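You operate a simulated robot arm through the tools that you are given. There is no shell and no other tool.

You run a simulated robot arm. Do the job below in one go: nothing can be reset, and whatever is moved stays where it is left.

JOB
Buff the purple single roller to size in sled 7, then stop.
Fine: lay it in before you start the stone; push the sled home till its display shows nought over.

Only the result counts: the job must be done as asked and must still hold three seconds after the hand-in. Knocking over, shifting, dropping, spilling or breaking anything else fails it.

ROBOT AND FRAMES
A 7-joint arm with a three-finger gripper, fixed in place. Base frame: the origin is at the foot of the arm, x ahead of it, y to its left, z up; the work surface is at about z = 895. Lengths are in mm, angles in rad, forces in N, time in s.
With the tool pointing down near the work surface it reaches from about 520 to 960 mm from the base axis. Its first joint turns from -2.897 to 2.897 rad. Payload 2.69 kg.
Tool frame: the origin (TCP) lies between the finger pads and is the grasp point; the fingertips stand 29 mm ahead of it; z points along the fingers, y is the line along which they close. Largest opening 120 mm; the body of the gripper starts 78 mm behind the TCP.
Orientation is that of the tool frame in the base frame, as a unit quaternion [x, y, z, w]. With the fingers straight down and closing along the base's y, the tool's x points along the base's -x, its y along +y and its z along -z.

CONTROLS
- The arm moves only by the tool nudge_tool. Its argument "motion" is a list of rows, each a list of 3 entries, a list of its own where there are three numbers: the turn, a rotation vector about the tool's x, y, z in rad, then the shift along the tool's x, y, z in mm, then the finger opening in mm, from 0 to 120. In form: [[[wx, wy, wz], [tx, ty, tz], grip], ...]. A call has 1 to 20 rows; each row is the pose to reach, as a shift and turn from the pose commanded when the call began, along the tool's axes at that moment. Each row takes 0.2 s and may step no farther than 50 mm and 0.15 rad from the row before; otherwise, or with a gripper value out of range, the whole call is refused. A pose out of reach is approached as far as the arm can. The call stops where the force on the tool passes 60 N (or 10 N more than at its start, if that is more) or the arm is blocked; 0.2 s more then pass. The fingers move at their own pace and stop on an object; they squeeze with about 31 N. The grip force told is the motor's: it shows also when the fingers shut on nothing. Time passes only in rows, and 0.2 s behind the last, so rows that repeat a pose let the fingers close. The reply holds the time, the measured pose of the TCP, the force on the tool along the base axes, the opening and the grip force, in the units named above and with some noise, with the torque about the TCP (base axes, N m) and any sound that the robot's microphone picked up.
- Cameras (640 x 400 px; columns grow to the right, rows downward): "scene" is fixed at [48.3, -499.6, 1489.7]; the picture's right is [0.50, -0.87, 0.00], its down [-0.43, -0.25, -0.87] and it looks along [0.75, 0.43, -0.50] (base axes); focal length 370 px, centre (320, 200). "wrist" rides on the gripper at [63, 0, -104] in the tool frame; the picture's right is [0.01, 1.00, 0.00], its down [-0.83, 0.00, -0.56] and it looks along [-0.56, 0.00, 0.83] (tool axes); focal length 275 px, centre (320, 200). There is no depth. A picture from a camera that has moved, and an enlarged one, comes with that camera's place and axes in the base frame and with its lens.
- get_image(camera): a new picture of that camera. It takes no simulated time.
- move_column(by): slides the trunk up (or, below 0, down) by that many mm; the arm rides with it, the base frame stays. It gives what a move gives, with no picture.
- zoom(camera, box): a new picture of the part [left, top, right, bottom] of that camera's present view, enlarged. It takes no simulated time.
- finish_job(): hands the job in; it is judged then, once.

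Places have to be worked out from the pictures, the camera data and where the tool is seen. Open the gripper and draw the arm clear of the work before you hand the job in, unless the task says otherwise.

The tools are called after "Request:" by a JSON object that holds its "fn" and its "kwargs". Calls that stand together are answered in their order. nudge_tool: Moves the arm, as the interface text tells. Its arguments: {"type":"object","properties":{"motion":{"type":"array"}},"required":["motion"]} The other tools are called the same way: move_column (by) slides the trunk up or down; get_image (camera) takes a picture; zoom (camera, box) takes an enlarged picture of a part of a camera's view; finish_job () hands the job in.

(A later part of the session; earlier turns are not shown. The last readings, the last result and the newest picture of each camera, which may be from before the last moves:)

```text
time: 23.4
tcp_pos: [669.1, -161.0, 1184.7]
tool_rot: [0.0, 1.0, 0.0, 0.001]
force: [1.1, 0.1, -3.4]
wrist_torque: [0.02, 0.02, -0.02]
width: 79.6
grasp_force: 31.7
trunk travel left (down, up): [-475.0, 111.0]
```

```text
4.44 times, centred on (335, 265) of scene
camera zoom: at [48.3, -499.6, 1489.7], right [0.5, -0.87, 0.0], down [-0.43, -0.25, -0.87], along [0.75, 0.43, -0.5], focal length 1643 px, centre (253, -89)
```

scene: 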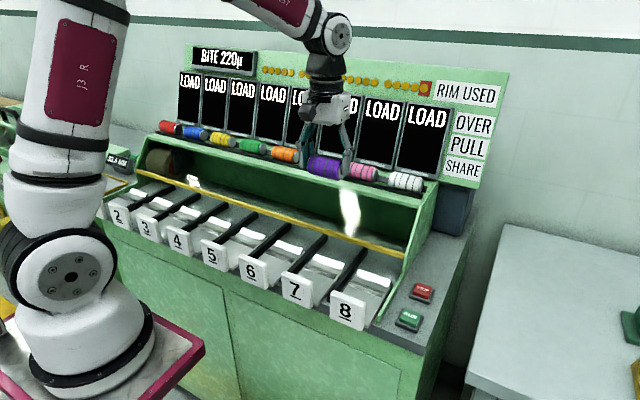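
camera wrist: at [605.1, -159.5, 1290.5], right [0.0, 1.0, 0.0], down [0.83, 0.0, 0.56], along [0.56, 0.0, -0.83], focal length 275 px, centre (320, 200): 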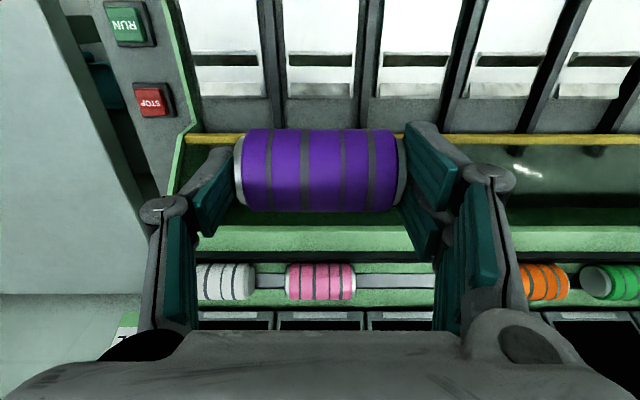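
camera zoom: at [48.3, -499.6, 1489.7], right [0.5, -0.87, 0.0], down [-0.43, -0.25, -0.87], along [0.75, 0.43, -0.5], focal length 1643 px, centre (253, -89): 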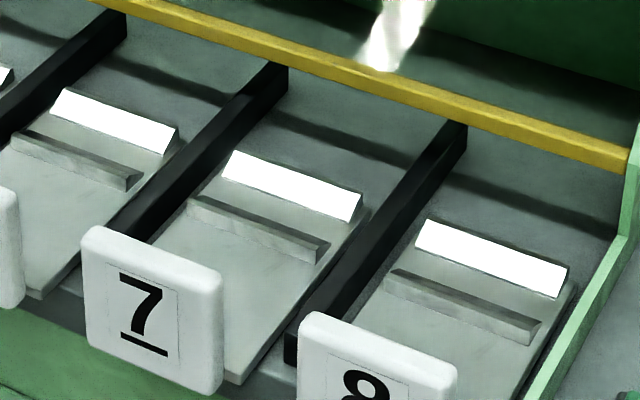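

The V of sled 7 triangulates to x≈671, y≈−159, plate z≈897, so the roller should seat with the TCP near z≈936. I centre over it and descend most of the way.

Request:
{"fn": "nudge_tool", "kwargs": {"motion": [[[0, 0, 0], [-1.2, 1, 40], 60], [[0, 0, 0], [-1.2, 1, 80], 60], [[0, 0, 0], [-1.2, 1, 120], 60], [[0, 0, 0], [-1.2, 1, 160], 60], [[0, 0, 0], [-1.2, 1, 190], 60], [[0, 0, 0], [-1.2, 1, 215], 60], [[0, 0, 0], [-1.2, 1, 215], 60]]}}

Request:
{"fn": "get_image", "kwargs": {"camera": "wrist"}}

Request:
{"fn": "zoom", "kwargs": {"camera": "scene", "box": [250, 170, 410, 290]}}

```text
time: 25.0
tcp_pos: [670.8, -160.1, 970.5]
tool_rot: [0.001, 1.0, 0.0, -0.001]
force: [-0.5, 0.0, -1.2]
wrist_torque: [0.04, 0.0, -0.01]
width: 79.9
grasp_force: 31.1
trunk travel left (down, up): [-475.0, 111.0]
```

```text
taken
camera wrist: at [607.4, -158.5, 1076.0], right [0.0, 1.0, 0.0], down [0.83, 0.0, 0.56], along [0.56, 0.0, -0.83], focal length 275 px, centre (320, 200)
```

wrist: 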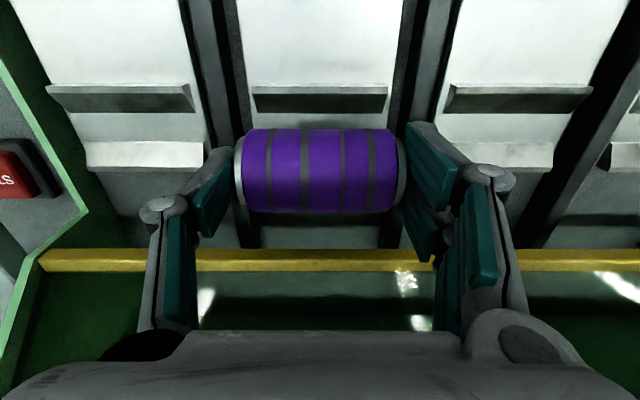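

```text
3.33 times, centred on (330, 230) of scene
camera zoom: at [48.3, -499.6, 1489.7], right [0.5, -0.87, 0.0], down [-0.43, -0.25, -0.87], along [0.75, 0.43, -0.5], focal length 1232 px, centre (287, 100)
```

zoom: 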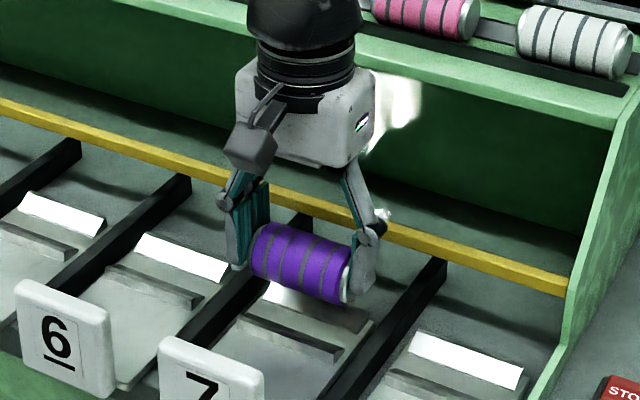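

Aligned with the V both ways. I lower further to about 10 mm above expected seating.

Request:
{"fn": "nudge_tool", "kwargs": {"motion": [[[0, 0, 0], [0, 0, 12], 60], [[0, 0, 0], [0, 0, 22], 60], [[0, 0, 0], [0, 0, 27], 60], [[0, 0, 0], [0, 0, 27], 60]]}}

Request:
{"fn": "zoom", "kwargs": {"camera": "scene", "box": [270, 200, 390, 290]}}

Request:
{"fn": "get_image", "kwargs": {"camera": "wrist"}}

```text
time: 26.0
tcp_pos: [669.9, -159.0, 943.6]
tool_rot: [0.002, 1.0, 0.0, 0.0]
force: [0.5, 0.1, -1.7]
wrist_torque: [-0.01, 0.01, 0.01]
width: 79.6
grasp_force: 31.1
trunk travel left (down, up): [-475.0, 111.0]
```

```text
4.44 times, centred on (330, 245) of scene
camera zoom: at [48.3, -499.6, 1489.7], right [0.5, -0.87, 0.0], down [-0.43, -0.25, -0.87], along [0.75, 0.43, -0.5], focal length 1643 px, centre (276, 0)
```

zoom: 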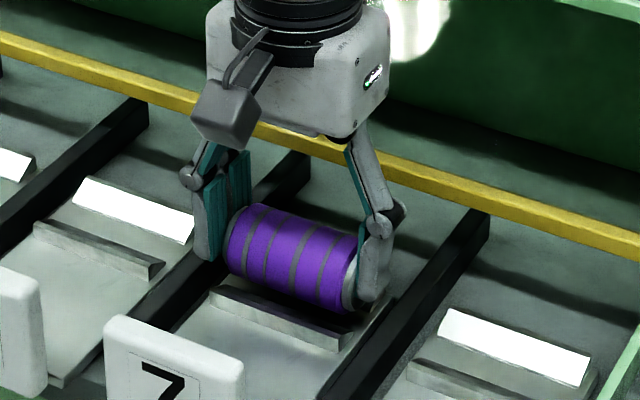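

```text
taken
camera wrist: at [606.8, -157.6, 1048.5], right [0.0, 1.0, 0.0], down [0.83, 0.0, 0.56], along [0.56, 0.0, -0.83], focal length 275 px, centre (320, 200)
```

wrist: 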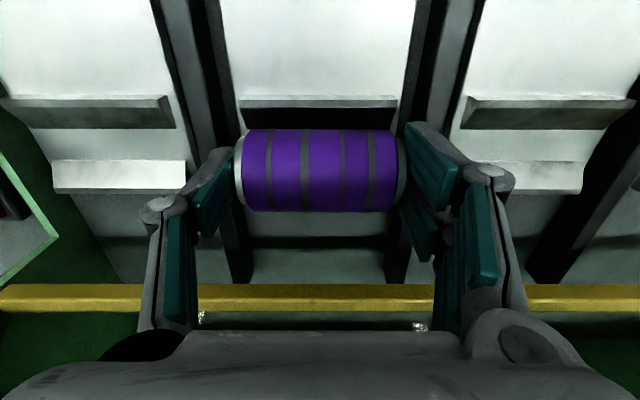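

No contact yet at z≈943.6. I lower in 2 mm increments watching the force.

Request:
{"fn": "nudge_tool", "kwargs": {"motion": [[[0, 0, 0], [0, 0, 2], 60], [[0, 0, 0], [0, 0, 4], 60], [[0, 0, 0], [0, 0, 4], 60]]}}

Request:
{"fn": "nudge_tool", "kwargs": {"motion": [[[0, 0, 0], [0, 0, 2], 60], [[0, 0, 0], [0, 0, 2], 60]]}}

```text
time: 26.8
tcp_pos: [669.4, -158.4, 939.5]
tool_rot: [0.001, 1.0, 0.0, 0.0]
force: [0.6, 0.6, -1.4]
wrist_torque: [0.0, 0.03, 0.0]
width: 79.7
grasp_force: 30.8
trunk travel left (down, up): [-475.0, 111.0]
```

```text
time: 27.4
tcp_pos: [670.3, -157.8, 938.2]
tool_rot: [0.001, 1.0, 0.0, 0.001]
force: [0.5, 0.3, 19.5]
wrist_torque: [0.71, -0.12, 0.06]
width: 79.9
grasp_force: 30.9
trunk travel left (down, up): [-475.0, 111.0]
```

Contact: 19.5 N upward at z≈938, close to expected. I check how it sits before releasing.

Request:
{"fn": "zoom", "kwargs": {"camera": "scene", "box": [280, 215, 380, 290]}}

Request:
{"fn": "zoom", "kwargs": {"camera": "wrist", "box": [200, 80, 440, 230]}}

```text
5.33 times, centred on (330, 252) of scene
camera zoom: at [48.3, -499.6, 1489.7], right [0.5, -0.87, 0.0], down [-0.43, -0.25, -0.87], along [0.75, 0.43, -0.5], focal length 1972 px, centre (267, -80)
```

zoom: 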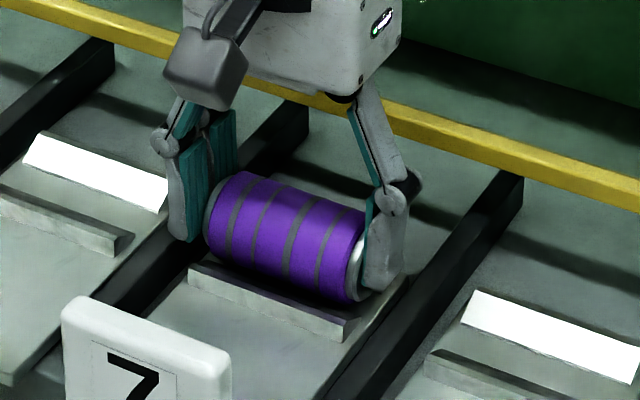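

```text
2.67 times, centred on (320, 155) of wrist
camera zoom: at [606.3, -157.3, 1043.2], right [0.0, 1.0, 0.0], down [0.83, 0.0, 0.56], along [0.56, 0.0, -0.83], focal length 734 px, centre (320, 320)
```

zoom: 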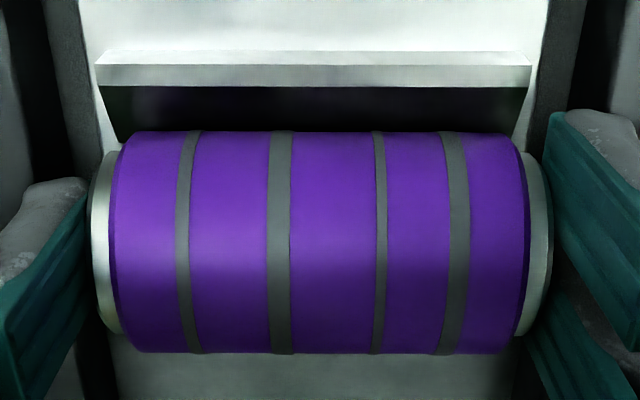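

The roller lies in the V, parallel to the wedges. I open just slightly (to 85) so the fingers stay inside the dividers, letting it settle.

Request:
{"fn": "nudge_tool", "kwargs": {"motion": [[[0, 0, 0], [0, 0, 0], 82], [[0, 0, 0], [0, -0.8, 0], 85], [[0, 0, 0], [0, -0.8, 0], 85]]}}

Request:
{"fn": "zoom", "kwargs": {"camera": "scene", "box": [280, 215, 380, 290]}}

Request:
{"fn": "zoom", "kwargs": {"camera": "wrist", "box": [200, 80, 440, 230]}}

```text
time: 28.2
tcp_pos: [669.2, -159.2, 935.1]
tool_rot: [0.001, 1.0, 0.0, 0.0]
force: [0.0, -0.2, -0.8]
wrist_torque: [-0.01, 0.02, -0.01]
width: 85.0
grasp_force: 0.1
trunk travel left (down, up): [-475.0, 111.0]
```

```text
5.33 times, centred on (330, 252) of scene
camera zoom: at [48.3, -499.6, 1489.7], right [0.5, -0.87, 0.0], down [-0.43, -0.25, -0.87], along [0.75, 0.43, -0.5], focal length 1972 px, centre (267, -80)
```

zoom: 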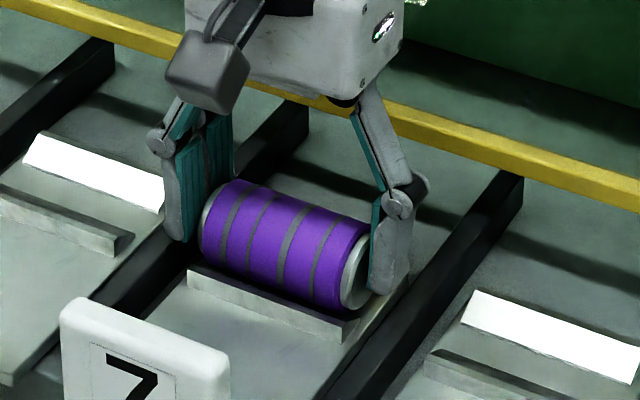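

```text
2.67 times, centred on (320, 155) of wrist
camera zoom: at [606.3, -158.1, 1041.8], right [0.0, 1.0, 0.0], down [0.83, 0.0, 0.56], along [0.56, 0.0, -0.83], focal length 734 px, centre (320, 320)
```

zoom: 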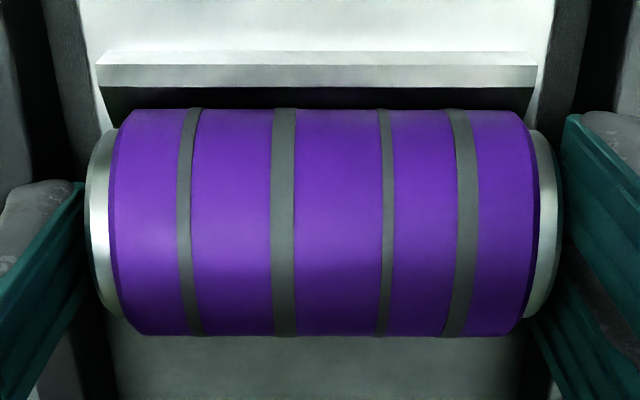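

The roller settled into the cradle and the fingers are free. I lift straight up, slowly at first.

Request:
{"fn": "nudge_tool", "kwargs": {"motion": [[[0, 0, 0], [0, 0, -3], 85], [[0, 0, 0], [0, 0, -8], 85], [[0, 0, 0], [0, 0, -16], 85], [[0, 0, 0], [0, 0, -28], 85], [[0, 0, 0], [0, 0, -45], 85], [[0, 0, 0], [0, 0, -70], 85], [[0, 0, 0], [0, 0, -100], 85], [[0, 0, 0], [0, 0, -100], 85]]}}

Request:
{"fn": "get_image", "kwargs": {"camera": "wrist"}}

Request:
{"fn": "get_image", "kwargs": {"camera": "scene"}}

```text
time: 30.0
tcp_pos: [670.0, -158.6, 1037.3]
tool_rot: [0.001, 1.0, 0.0, 0.0]
force: [-1.4, 0.7, 0.5]
wrist_torque: [0.01, 0.0, 0.02]
width: 85.0
grasp_force: 0.0
trunk travel left (down, up): [-475.0, 111.0]
```

```text
taken
camera wrist: at [606.5, -157.4, 1142.6], right [0.0, 1.0, 0.0], down [0.83, 0.0, 0.56], along [0.56, 0.0, -0.83], focal length 275 px, centre (320, 200)
```

wrist: 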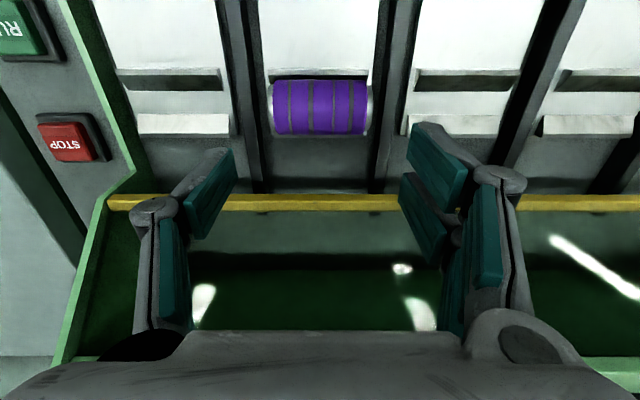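

```text
taken
```

scene: 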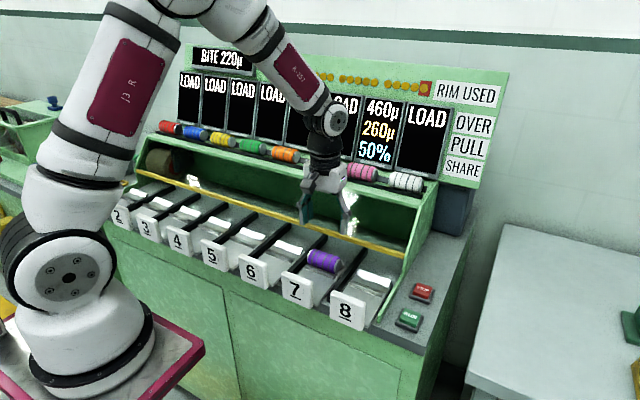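

The sled 7 display has woken up. I zoom in to read it, the rim lamps and the bite display.

Request:
{"fn": "zoom", "kwargs": {"camera": "scene", "box": [340, 70, 500, 190]}}

Request:
{"fn": "zoom", "kwargs": {"camera": "scene", "box": [280, 220, 440, 340]}}

```text
3.33 times, centred on (420, 130) of scene
camera zoom: at [48.3, -499.6, 1489.7], right [0.5, -0.87, 0.0], down [-0.43, -0.25, -0.87], along [0.75, 0.43, -0.5], focal length 1232 px, centre (-13, 433)
```

zoom: 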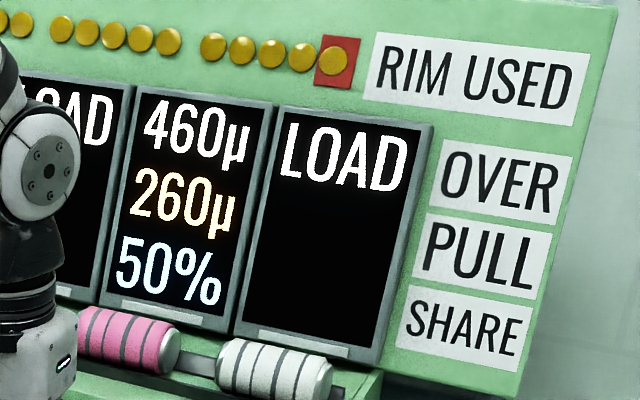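

```text
3.33 times, centred on (360, 280) of scene
camera zoom: at [48.3, -499.6, 1489.7], right [0.5, -0.87, 0.0], down [-0.43, -0.25, -0.87], along [0.75, 0.43, -0.5], focal length 1232 px, centre (187, -67)
```

zoom: 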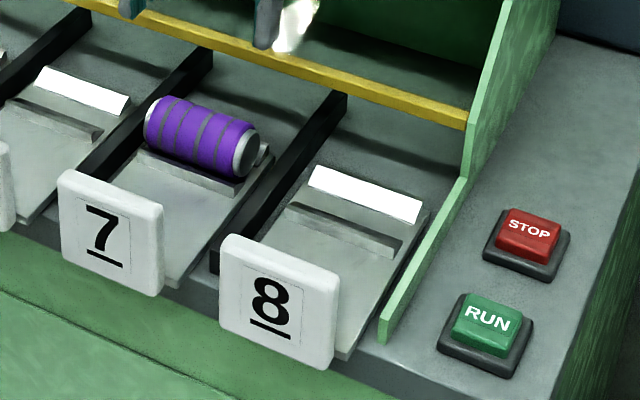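

Display 7: OVER 460µ, PULL 260µ, SHARE 50%. Next I go to the RUN button (est. x≈605, y≈−387); I close the fingers and move to view the buttons from above.

Request:
{"fn": "nudge_tool", "kwargs": {"motion": [[[0, 0, 0], [10, -30, -20], 60], [[0, 0, 0], [30, -70, -40], 30], [[0, 0, 0], [50, -110, -50], 0], [[0, 0, 0], [70, -150, -50], 0], [[0, 0, 0], [90, -190, -50], 0], [[0, 0, 0], [105, -228, -50], 0], [[0, 0, 0], [105, -228, -50], 0]]}}

Request:
{"fn": "get_image", "kwargs": {"camera": "wrist"}}

Request:
{"fn": "get_image", "kwargs": {"camera": "scene"}}

```text
time: 31.6
tcp_pos: [563.9, -387.1, 1085.5]
tool_rot: [0.001, 1.0, 0.0, 0.0]
force: [-0.4, 0.0, -0.7]
wrist_torque: [0.0, 0.01, -0.03]
width: 0.0
grasp_force: 29.2
trunk travel left (down, up): [-475.0, 111.0]
```

```text
taken
camera wrist: at [500.1, -385.4, 1191.8], right [0.0, 1.0, 0.0], down [0.83, 0.0, 0.56], along [0.56, 0.0, -0.83], focal length 275 px, centre (320, 200)
```

wrist: 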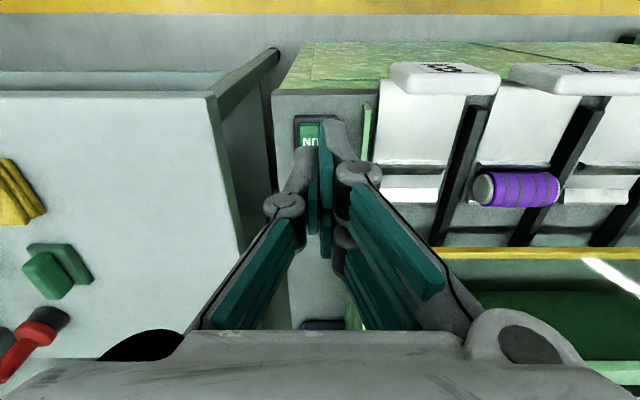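

```text
taken
```

scene: 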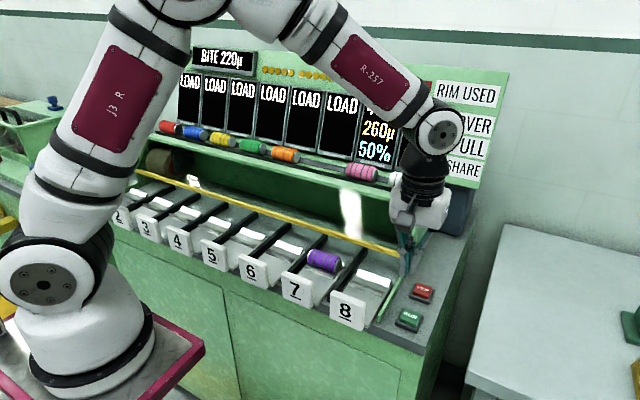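

Request:
{"fn": "zoom", "kwargs": {"camera": "wrist", "box": [260, 90, 380, 165]}}

Request:
{"fn": "zoom", "kwargs": {"camera": "scene", "box": [370, 240, 450, 340]}}

```text
5.33 times, centred on (320, 128) of wrist
camera zoom: at [500.1, -385.4, 1191.8], right [0.0, 1.0, 0.0], down [0.83, 0.0, 0.56], along [0.56, 0.0, -0.83], focal length 1468 px, centre (320, 587)
```

zoom: 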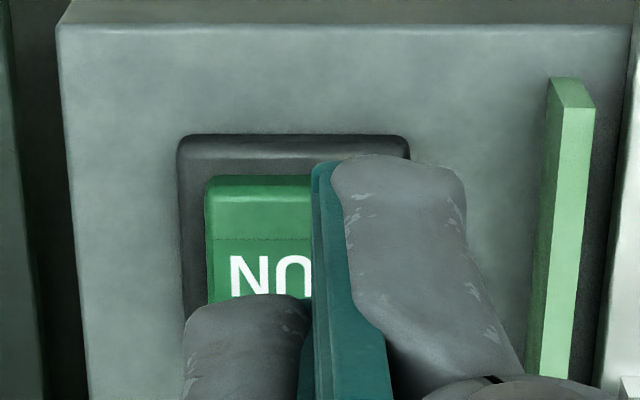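

```text
4.00 times, centred on (410, 290) of scene
camera zoom: at [48.3, -499.6, 1489.7], right [0.5, -0.87, 0.0], down [-0.43, -0.25, -0.87], along [0.75, 0.43, -0.5], focal length 1479 px, centre (-40, -160)
```

zoom: 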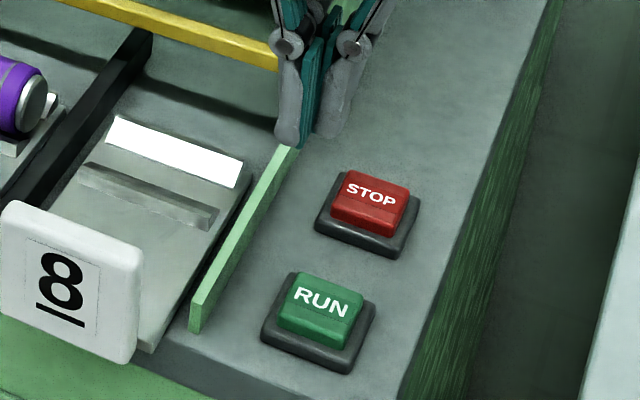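

RUN is at about (613, −390), STOP at about (703, −391). I move over RUN and descend to about 12 mm above it, then verify with images.

Request:
{"fn": "nudge_tool", "kwargs": {"motion": [[[0, 0, 0], [-25, -2, 10], 0], [[0, 0, 0], [-49, -3.5, 30], 0], [[0, 0, 0], [-49, -3.5, 70], 0], [[0, 0, 0], [-49, -3.5, 100], 0], [[0, 0, 0], [-49, -3.5, 125], 0], [[0, 0, 0], [-49, -3.5, 125], 0]]}}

Request:
{"fn": "zoom", "kwargs": {"camera": "wrist", "box": [220, 80, 420, 205]}}

Request:
{"fn": "zoom", "kwargs": {"camera": "scene", "box": [360, 220, 460, 340]}}

```text
time: 33.0
tcp_pos: [612.3, -391.1, 960.0]
tool_rot: [0.001, 1.0, 0.0, 0.0]
force: [0.7, 0.3, -0.7]
wrist_torque: [0.01, 0.02, 0.01]
width: 0.0
grasp_force: 28.1
trunk travel left (down, up): [-475.0, 111.0]
```

```text
3.20 times, centred on (320, 142) of wrist
camera zoom: at [549.4, -389.9, 1066.0], right [0.0, 1.0, 0.0], down [0.83, 0.0, 0.56], along [0.56, 0.0, -0.83], focal length 881 px, centre (320, 384)
```

zoom: 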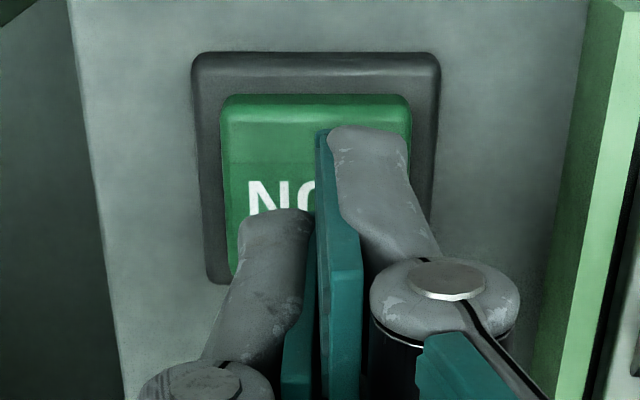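

```text
3.33 times, centred on (410, 280) of scene
camera zoom: at [48.3, -499.6, 1489.7], right [0.5, -0.87, 0.0], down [-0.43, -0.25, -0.87], along [0.75, 0.43, -0.5], focal length 1232 px, centre (20, -67)
```

zoom: 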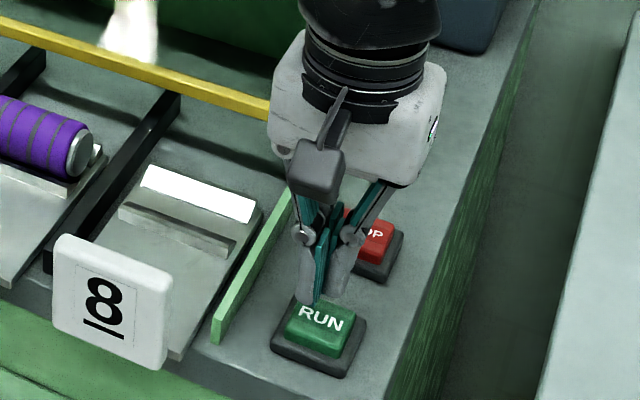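

Tip is right above the RUN button. I press down gently in small steps.

Request:
{"fn": "nudge_tool", "kwargs": {"motion": [[[0, 0, 0], [0, 0, 8], 0], [[0, 0, 0], [0, 0, 14], 0], [[0, 0, 0], [0, 0, 18], 0], [[0, 0, 0], [0, 0, 18], 0]]}}

Request:
{"fn": "zoom", "kwargs": {"camera": "scene", "box": [360, 220, 460, 340]}}

```text
time: 34.0
tcp_pos: [612.9, -390.4, 942.0]
tool_rot: [0.001, 1.0, 0.0, 0.001]
force: [0.1, 0.3, 0.1]
wrist_torque: [-0.01, 0.0, -0.03]
width: 0.0
grasp_force: 28.0
trunk travel left (down, up): [-475.0, 111.0]
```

```text
3.33 times, centred on (410, 280) of scene
camera zoom: at [48.3, -499.6, 1489.7], right [0.5, -0.87, 0.0], down [-0.43, -0.25, -0.87], along [0.75, 0.43, -0.5], focal length 1232 px, centre (20, -67)
```

zoom: 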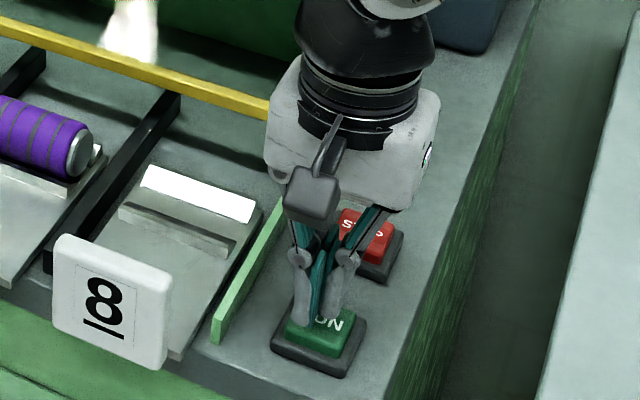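

No contact yet at tip z≈913. I continue pressing by a few more millimetres.

Request:
{"fn": "nudge_tool", "kwargs": {"motion": [[[0, 0, 0], [0, 0, 3], 0], [[0, 0, 0], [0, 0, 5], 0], [[0, 0, 0], [0, 0, 5], 0]]}}

Request:
{"fn": "get_image", "kwargs": {"camera": "scene"}}

```text
time: 34.8
tcp_pos: [613.8, -390.9, 937.6]
tool_rot: [0.0, 1.0, 0.0, 0.0]
force: [1.3, -0.4, -0.4]
wrist_torque: [0.04, -0.02, -0.01]
width: 0.1
grasp_force: 28.3
trunk travel left (down, up): [-475.0, 111.0]
```

```text
taken
```

scene: 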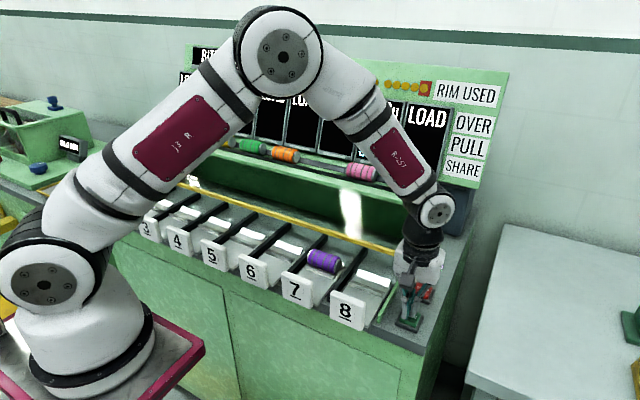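

Request:
{"fn": "nudge_tool", "kwargs": {"motion": [[[0, 0, 0], [0, 0, 2], 0], [[0, 0, 0], [0, 0, 4], 0], [[0, 0, 0], [0, 0, 4], 0]]}}

Request:
{"fn": "zoom", "kwargs": {"camera": "scene", "box": [360, 220, 460, 340]}}

```text
time: 35.6
tcp_pos: [613.7, -390.3, 933.9]
tool_rot: [0.001, 1.0, -0.001, 0.0]
force: [-0.1, 0.4, 0.0]
wrist_torque: [-0.01, -0.02, 0.03]
width: 0.2
grasp_force: 28.7
trunk travel left (down, up): [-475.0, 111.0]
```

```text
3.33 times, centred on (410, 280) of scene
camera zoom: at [48.3, -499.6, 1489.7], right [0.5, -0.87, 0.0], down [-0.43, -0.25, -0.87], along [0.75, 0.43, -0.5], focal length 1232 px, centre (20, -67)
```

zoom: 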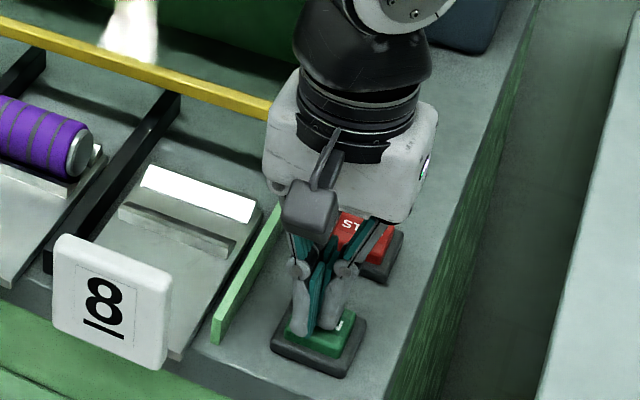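

Request:
{"fn": "nudge_tool", "kwargs": {"motion": [[[0, 0, 0], [0, 0, 2], 0], [[0, 0, 0], [0, 0, 4], 0], [[0, 0, 0], [0, 0, 4], 0]]}}

Request:
{"fn": "get_image", "kwargs": {"camera": "wrist"}}

```text
time: 36.4
tcp_pos: [613.7, -391.0, 930.0]
tool_rot: [0.0, 1.0, 0.0, 0.0]
force: [-0.7, -0.3, 0.5]
wrist_torque: [0.02, 0.03, 0.0]
width: 5.8
grasp_force: 28.2
trunk travel left (down, up): [-475.0, 111.0]
```

```text
taken
camera wrist: at [550.0, -390.2, 1035.0], right [0.0, 1.0, 0.0], down [0.83, 0.0, 0.56], along [0.56, 0.0, -0.83], focal length 275 px, centre (320, 200)
```

wrist: 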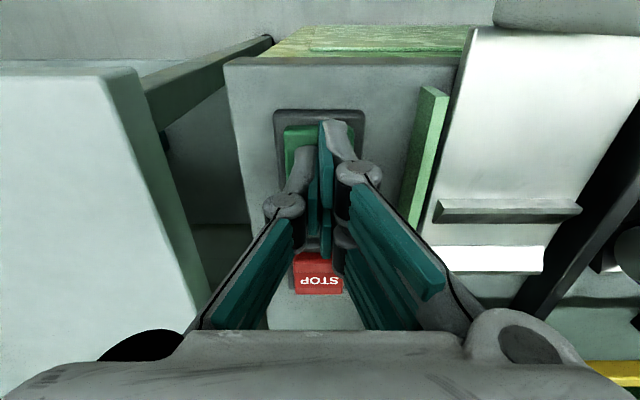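

The finger width changed to 5.8 mm, so something touches the tips. I look closely before continuing.

Request:
{"fn": "zoom", "kwargs": {"camera": "wrist", "box": [250, 90, 410, 190]}}

Request:
{"fn": "zoom", "kwargs": {"camera": "scene", "box": [370, 260, 450, 340]}}

```text
4.00 times, centred on (330, 140) of wrist
camera zoom: at [550.0, -390.2, 1035.0], right [0.0, 1.0, 0.0], down [0.83, 0.0, 0.56], along [0.56, 0.0, -0.83], focal length 1101 px, centre (280, 440)
```

zoom: 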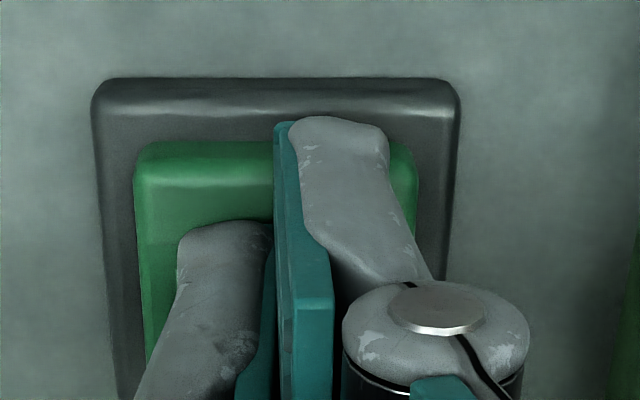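

```text
5.00 times, centred on (410, 300) of scene
camera zoom: at [48.3, -499.6, 1489.7], right [0.5, -0.87, 0.0], down [-0.43, -0.25, -0.87], along [0.75, 0.43, -0.5], focal length 1848 px, centre (-130, -300)
```

zoom: 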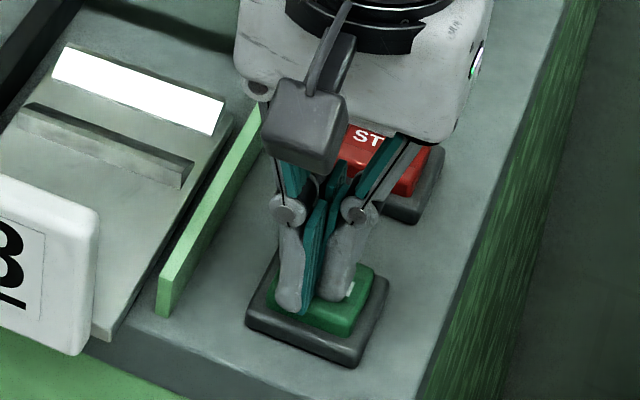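

Request:
{"fn": "get_image", "kwargs": {"camera": "scene"}}

Request:
{"fn": "zoom", "kwargs": {"camera": "scene", "box": [130, 130, 290, 230]}}

```text
taken
```

scene: 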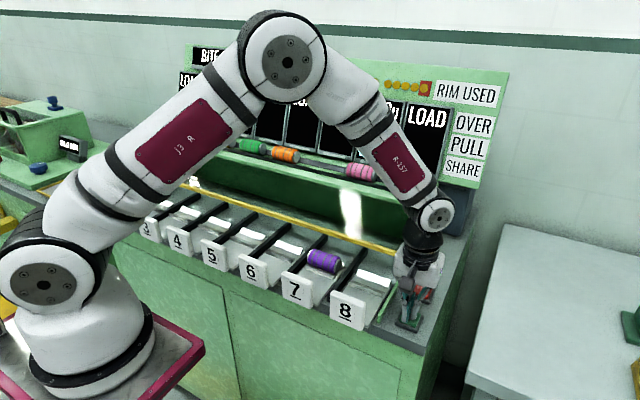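

```text
4.00 times, centred on (210, 180) of scene
camera zoom: at [48.3, -499.6, 1489.7], right [0.5, -0.87, 0.0], down [-0.43, -0.25, -0.87], along [0.75, 0.43, -0.5], focal length 1479 px, centre (760, 280)
```

zoom: 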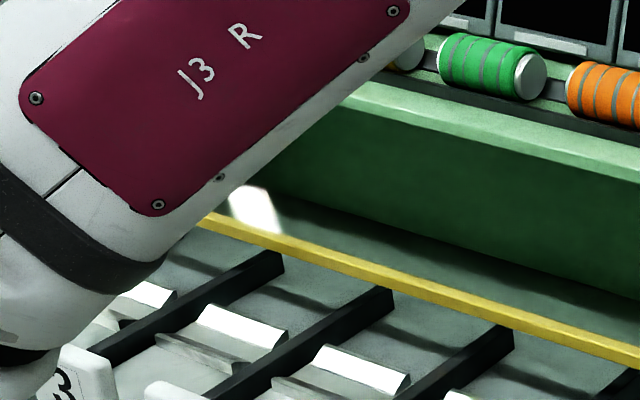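

Nothing has started yet; the button seems slightly depressed. I press another 2–3 mm.

Request:
{"fn": "nudge_tool", "kwargs": {"motion": [[[0, 0, 0], [0, 0, 1.5], 0], [[0, 0, 0], [0, 0, 3], 0], [[0, 0, 0], [0, 0, 3], 0]]}}

Request:
{"fn": "zoom", "kwargs": {"camera": "scene", "box": [370, 260, 450, 340]}}

Request:
{"fn": "get_image", "kwargs": {"camera": "scene"}}

```text
time: 37.2
tcp_pos: [612.8, -391.4, 926.9]
tool_rot: [0.001, 1.0, 0.001, -0.001]
force: [1.8, -0.3, 1.9]
wrist_torque: [-0.03, -0.03, -0.03]
width: 5.9
grasp_force: 28.6
trunk travel left (down, up): [-475.0, 111.0]
heard: click
```

```text
5.00 times, centred on (410, 300) of scene
camera zoom: at [48.3, -499.6, 1489.7], right [0.5, -0.87, 0.0], down [-0.43, -0.25, -0.87], along [0.75, 0.43, -0.5], focal length 1848 px, centre (-130, -300)
```

zoom: 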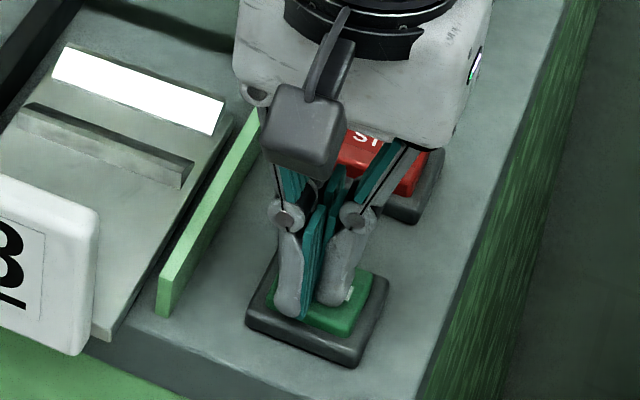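

```text
taken
```

scene: 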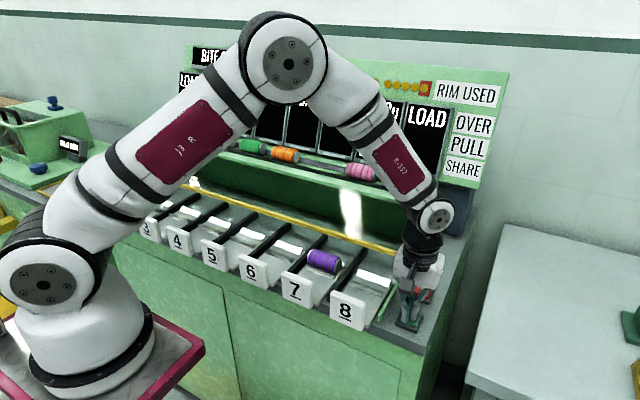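

A click was heard: RUN is pressed. I lift off and check the machine's state.

Request:
{"fn": "nudge_tool", "kwargs": {"motion": [[[0, 0, 0], [0, 0, -20], 0], [[0, 0, 0], [0, 0, -50], 0], [[0, 0, 0], [20, 15, -90], 0], [[0, 0, 0], [40, 40, -130], 0], [[0, 0, 0], [40, 40, -130], 0]]}}

Request:
{"fn": "get_image", "kwargs": {"camera": "scene"}}

Request:
{"fn": "get_image", "kwargs": {"camera": "wrist"}}

```text
refused: row 4 steps farther than a row can; nothing moved
```

```text
taken
```

scene: 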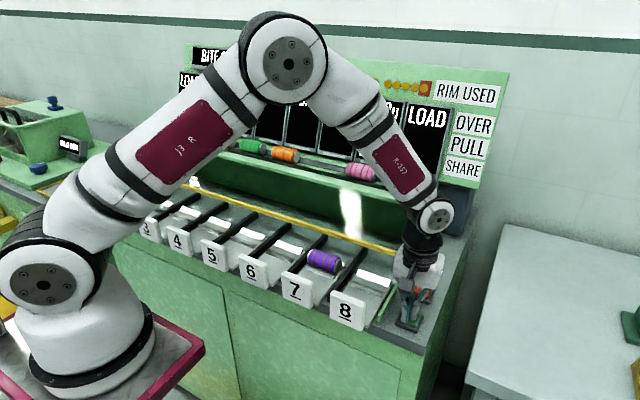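

```text
taken
camera wrist: at [549.8, -390.0, 1032.3], right [0.0, 1.0, 0.0], down [0.83, 0.0, 0.56], along [0.56, 0.0, -0.83], focal length 275 px, centre (320, 200)
```

wrist: 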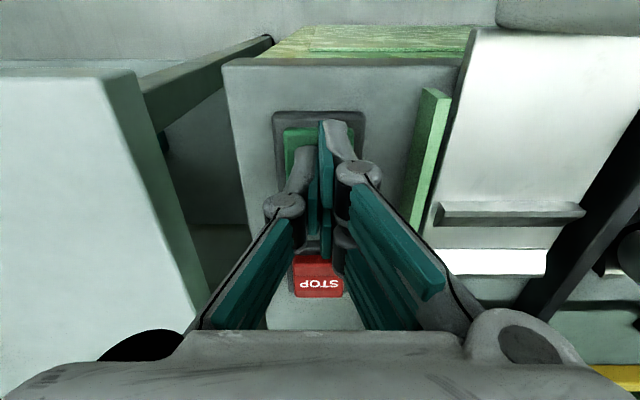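

The call was refused for a step being too large (nothing moved). I retry with smaller steps.

Request:
{"fn": "nudge_tool", "kwargs": {"motion": [[[0, 0, 0], [0, 0, -20], 0], [[0, 0, 0], [0, 0, -50], 0], [[0, 0, 0], [10, 10, -85], 0], [[0, 0, 0], [25, 30, -120], 0], [[0, 0, 0], [40, 60, -140], 0], [[0, 0, 0], [40, 60, -140], 0]]}}

Request:
{"fn": "get_image", "kwargs": {"camera": "scene"}}

Request:
{"fn": "zoom", "kwargs": {"camera": "scene", "box": [140, 40, 340, 165]}}

```text
time: 38.6
tcp_pos: [573.3, -331.0, 1065.7]
tool_rot: [0.001, 1.0, 0.001, 0.0]
force: [-0.3, -0.3, -0.1]
wrist_torque: [0.0, 0.0, -0.01]
width: 0.0
grasp_force: 29.0
trunk travel left (down, up): [-475.0, 111.0]
```

```text
taken
```

scene: 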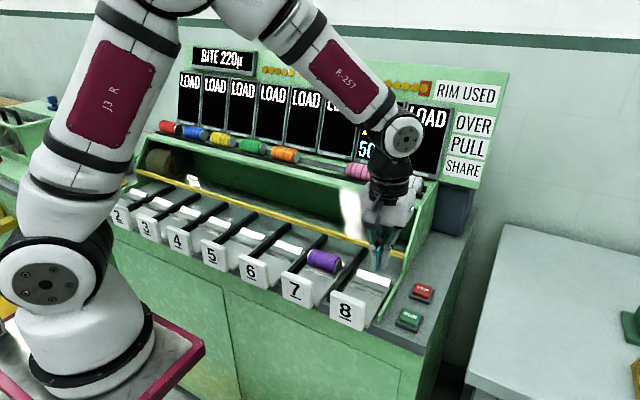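

```text
3.20 times, centred on (240, 102) of scene
camera zoom: at [48.3, -499.6, 1489.7], right [0.5, -0.87, 0.0], down [-0.43, -0.25, -0.87], along [0.75, 0.43, -0.5], focal length 1183 px, centre (576, 512)
```

zoom: 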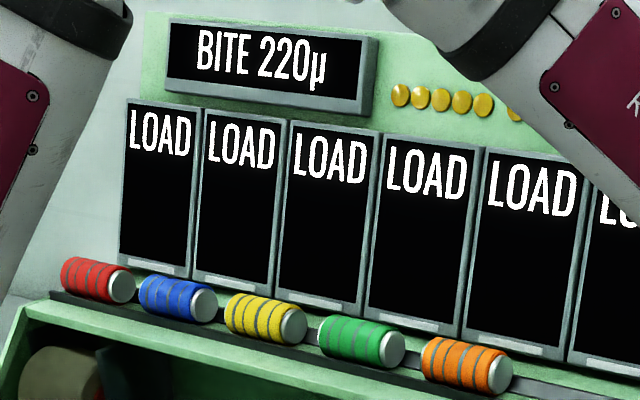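

RUN pressed, no roller affected yet (sled is still out). To control the sled both ways I'll grip its handle across x, so I rotate the tool 90° on the way to above handle 7.

Request:
{"fn": "nudge_tool", "kwargs": {"motion": [[[0, 0, 0.14], [2, 16, -4], 20], [[0, 0, 0.28], [4, 32, -8], 30], [[0, 0, 0.42], [7, 48, -12], 40], [[0, 0, 0.56], [10, 64, -16], 50], [[0, 0, 0.7], [12, 80, -20], 50], [[0, 0, 0.84], [14, 96, -24], 50], [[0, 0, 0.98], [16, 112, -28], 50], [[0, 0, 1.12], [18, 128, -32], 50], [[0, 0, 1.26], [20, 144, -34], 50], [[0, 0, 1.4], [22, 160, -34], 50], [[0, 0, 1.54], [24, 172, -34], 50], [[0, 0, 1.5708], [25, 172, -34], 50], [[0, 0, 1.5708], [25, 172, -34], 50]]}}

Request:
{"fn": "get_image", "kwargs": {"camera": "scene"}}

Request:
{"fn": "get_image", "kwargs": {"camera": "wrist"}}

```text
time: 41.4
tcp_pos: [549.1, -157.9, 1100.9]
tool_rot: [0.708, 0.706, 0.0, 0.0]
force: [-0.4, -0.2, 0.0]
wrist_torque: [-0.01, 0.0, 0.04]
width: 50.1
grasp_force: 0.1
trunk travel left (down, up): [-475.0, 111.0]
```

```text
taken
```

scene: 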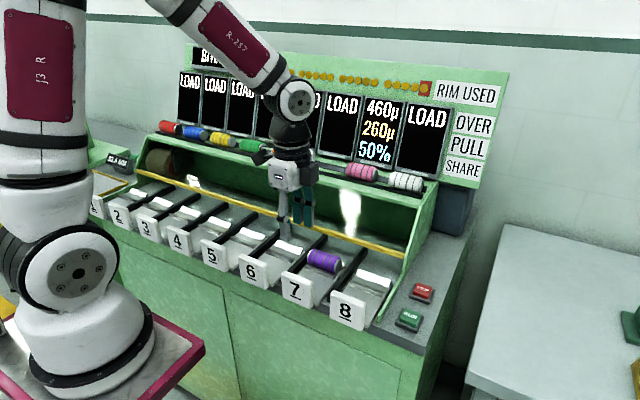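

```text
taken
camera wrist: at [548.4, -93.5, 1206.6], right [1.0, 0.0, 0.0], down [0.0, -0.83, 0.56], along [0.0, -0.56, -0.83], focal length 275 px, centre (320, 200)
```

wrist: 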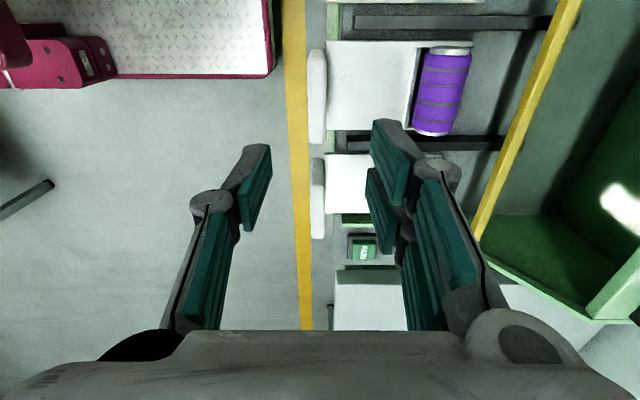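

Rotation achieved and display 7 stays visible in the scene camera. I zoom in on the handle from the wrist camera to align the grip.

Request:
{"fn": "zoom", "kwargs": {"camera": "wrist", "box": [270, 20, 480, 150]}}

Request:
{"fn": "zoom", "kwargs": {"camera": "scene", "box": [140, 130, 240, 200]}}

Request:
{"fn": "zoom", "kwargs": {"camera": "scene", "box": [250, 220, 410, 340]}}

```text
3.05 times, centred on (375, 85) of wrist
camera zoom: at [548.4, -93.5, 1206.6], right [1.0, 0.0, 0.0], down [0.0, -0.83, 0.56], along [0.0, -0.56, -0.83], focal length 839 px, centre (152, 550)
```

zoom: 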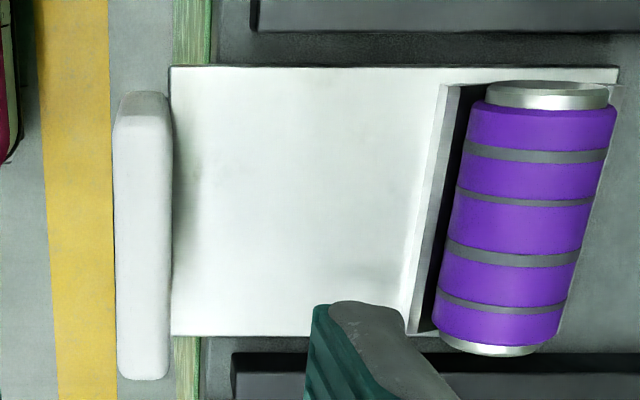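

```text
5.71 times, centred on (190, 165) of scene
camera zoom: at [48.3, -499.6, 1489.7], right [0.5, -0.87, 0.0], down [-0.43, -0.25, -0.87], along [0.75, 0.43, -0.5], focal length 2112 px, centre (1063, 400)
```

zoom: 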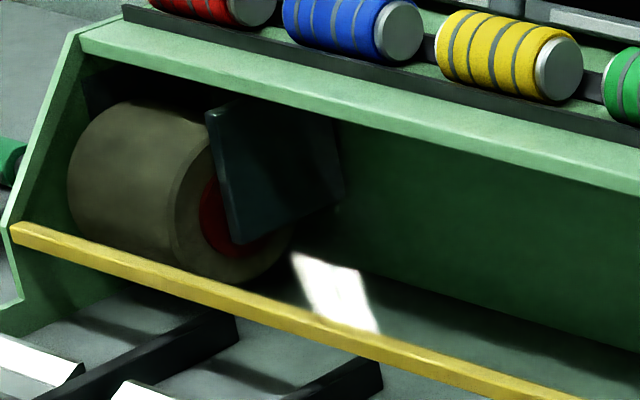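

```text
3.33 times, centred on (330, 280) of scene
camera zoom: at [48.3, -499.6, 1489.7], right [0.5, -0.87, 0.0], down [-0.43, -0.25, -0.87], along [0.75, 0.43, -0.5], focal length 1232 px, centre (287, -67)
```

zoom: 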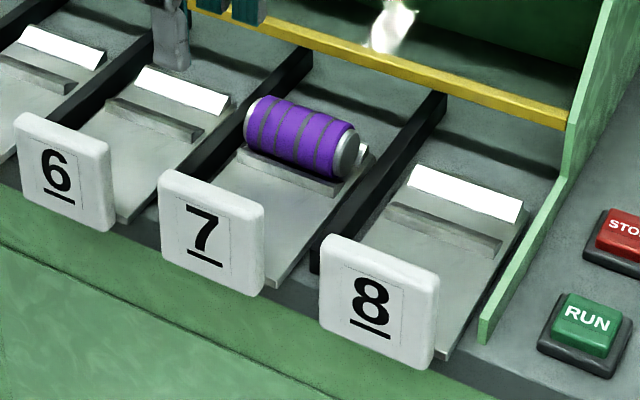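

Handle 7 spans x≈537–555, centred y≈−160. I centre on it and descend with the fingers open 50 mm to straddle it.

Request:
{"fn": "nudge_tool", "kwargs": {"motion": [[[0, 0, 0], [-1.5, -2, 40], 50], [[0, 0, 0], [-1.5, -2, 80], 50], [[0, 0, 0], [-1.5, -2, 105], 50], [[0, 0, 0], [-1.5, -2, 120], 50], [[0, 0, 0], [-1.5, -2, 120], 50]]}}

Request:
{"fn": "get_image", "kwargs": {"camera": "wrist"}}

Request:
{"fn": "zoom", "kwargs": {"camera": "scene", "box": [230, 180, 370, 320]}}

```text
time: 42.6
tcp_pos: [546.1, -159.5, 980.4]
tool_rot: [0.707, 0.707, 0.0, 0.0]
force: [0.4, 0.4, 0.0]
wrist_torque: [0.0, -0.02, 0.02]
width: 50.1
grasp_force: 0.1
trunk travel left (down, up): [-475.0, 111.0]
```

```text
taken
camera wrist: at [545.3, -95.7, 1086.6], right [1.0, 0.0, 0.0], down [0.0, -0.83, 0.56], along [0.0, -0.56, -0.83], focal length 275 px, centre (320, 200)
```

wrist: 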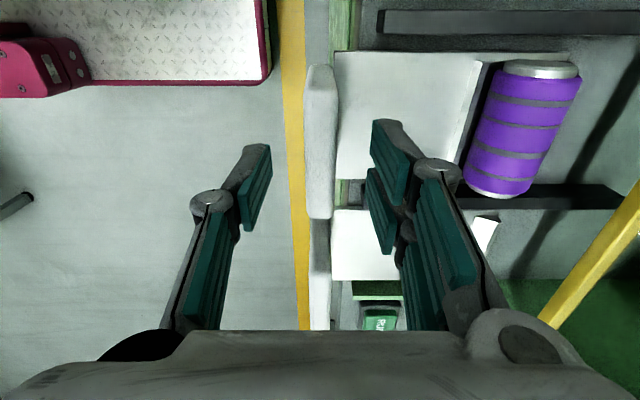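

```text
2.86 times, centred on (300, 250) of scene
camera zoom: at [48.3, -499.6, 1489.7], right [0.5, -0.87, 0.0], down [-0.43, -0.25, -0.87], along [0.75, 0.43, -0.5], focal length 1056 px, centre (377, 57)
```

zoom: 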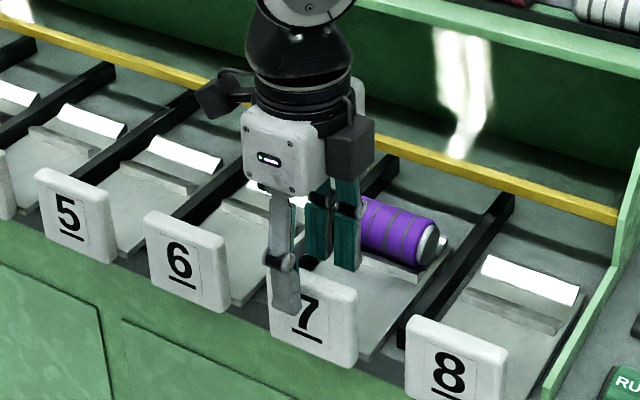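

Handle is centred between the fingers. I lower the remaining 37 mm.

Request:
{"fn": "nudge_tool", "kwargs": {"motion": [[[0, 0, 0], [0, 0, 15], 50], [[0, 0, 0], [0, 0, 28], 50], [[0, 0, 0], [0, 0, 37], 50], [[0, 0, 0], [0, 0, 37], 50]]}}

Request:
{"fn": "get_image", "kwargs": {"camera": "wrist"}}

Request:
{"fn": "zoom", "kwargs": {"camera": "scene", "box": [230, 180, 370, 320]}}

Request:
{"fn": "get_image", "kwargs": {"camera": "scene"}}

```text
time: 43.6
tcp_pos: [546.1, -159.1, 944.2]
tool_rot: [0.708, 0.707, 0.001, 0.001]
force: [-0.4, 0.1, -0.3]
wrist_torque: [0.0, -0.03, -0.02]
width: 49.9
grasp_force: 0.1
trunk travel left (down, up): [-475.0, 111.0]
```

```text
taken
camera wrist: at [545.8, -95.5, 1049.6], right [1.0, 0.0, 0.0], down [0.0, -0.83, 0.56], along [0.0, -0.56, -0.83], focal length 275 px, centre (320, 200)
```

wrist: 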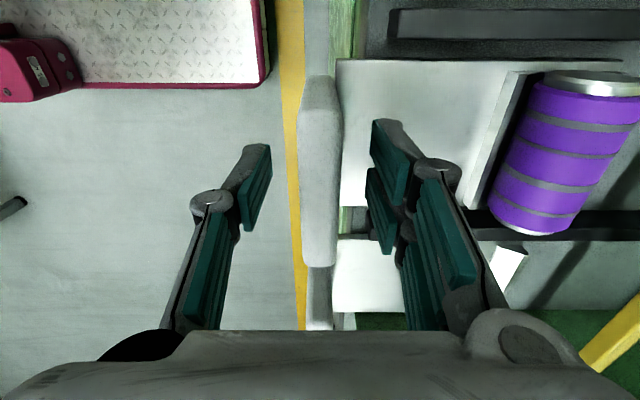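

```text
2.86 times, centred on (300, 250) of scene
camera zoom: at [48.3, -499.6, 1489.7], right [0.5, -0.87, 0.0], down [-0.43, -0.25, -0.87], along [0.75, 0.43, -0.5], focal length 1056 px, centre (377, 57)
```

zoom: 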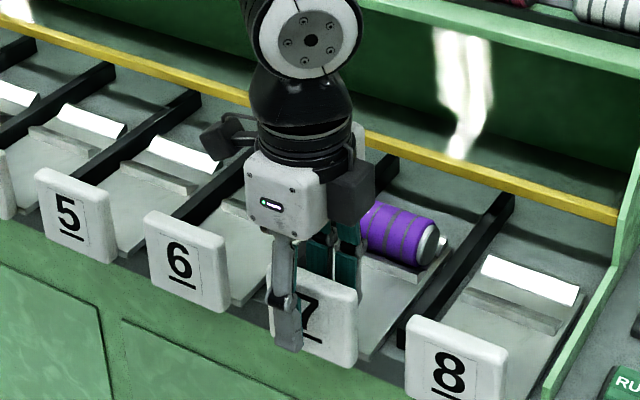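

```text
taken
```

scene: 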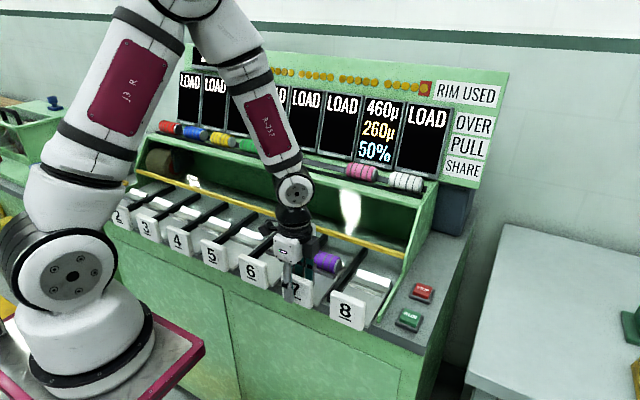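

Fingers straddle the handle on both faces. I close on it gently and check.

Request:
{"fn": "nudge_tool", "kwargs": {"motion": [[[0, 0, 0], [0, 0, 0], 30], [[0, 0, 0], [0, 0, 0], 20], [[0, 0, 0], [0, 0, 0], 8], [[0, 0, 0], [0, 0, 0], 8]]}}

Request:
{"fn": "get_image", "kwargs": {"camera": "wrist"}}

Request:
{"fn": "zoom", "kwargs": {"camera": "scene", "box": [230, 60, 430, 320]}}

```text
time: 44.6
tcp_pos: [545.7, -160.4, 944.2]
tool_rot: [0.707, 0.707, -0.001, 0.0]
force: [-1.8, -1.4, -1.5]
wrist_torque: [0.05, 0.02, 0.25]
width: 16.4
grasp_force: 42.6
trunk travel left (down, up): [-475.0, 111.0]
```

```text
taken
camera wrist: at [545.7, -95.5, 1049.8], right [1.0, 0.0, 0.0], down [0.0, -0.83, 0.56], along [0.0, -0.56, -0.83], focal length 275 px, centre (320, 200)
```

wrist: 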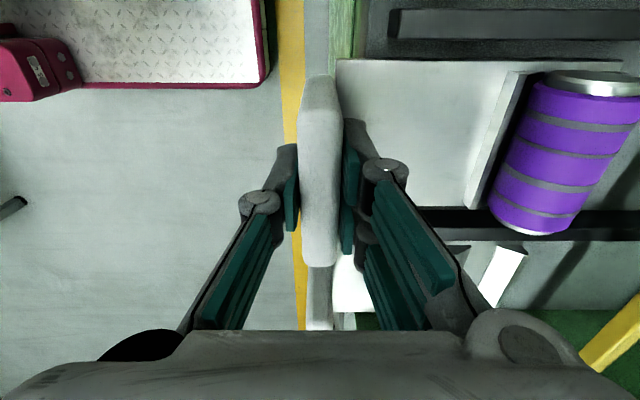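

```text
1.54 times, centred on (330, 190) of scene
camera zoom: at [48.3, -499.6, 1489.7], right [0.5, -0.87, 0.0], down [-0.43, -0.25, -0.87], along [0.75, 0.43, -0.5], focal length 569 px, centre (305, 215)
```

zoom: 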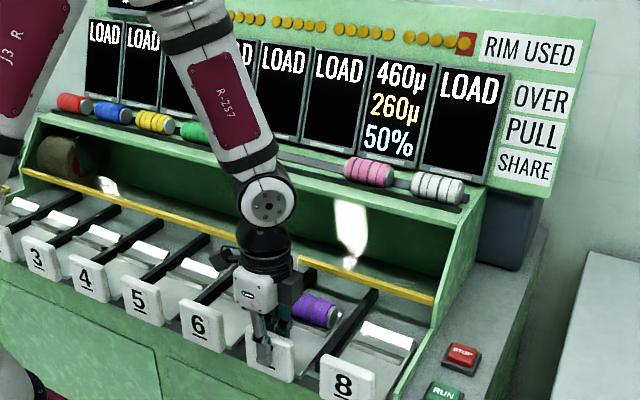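

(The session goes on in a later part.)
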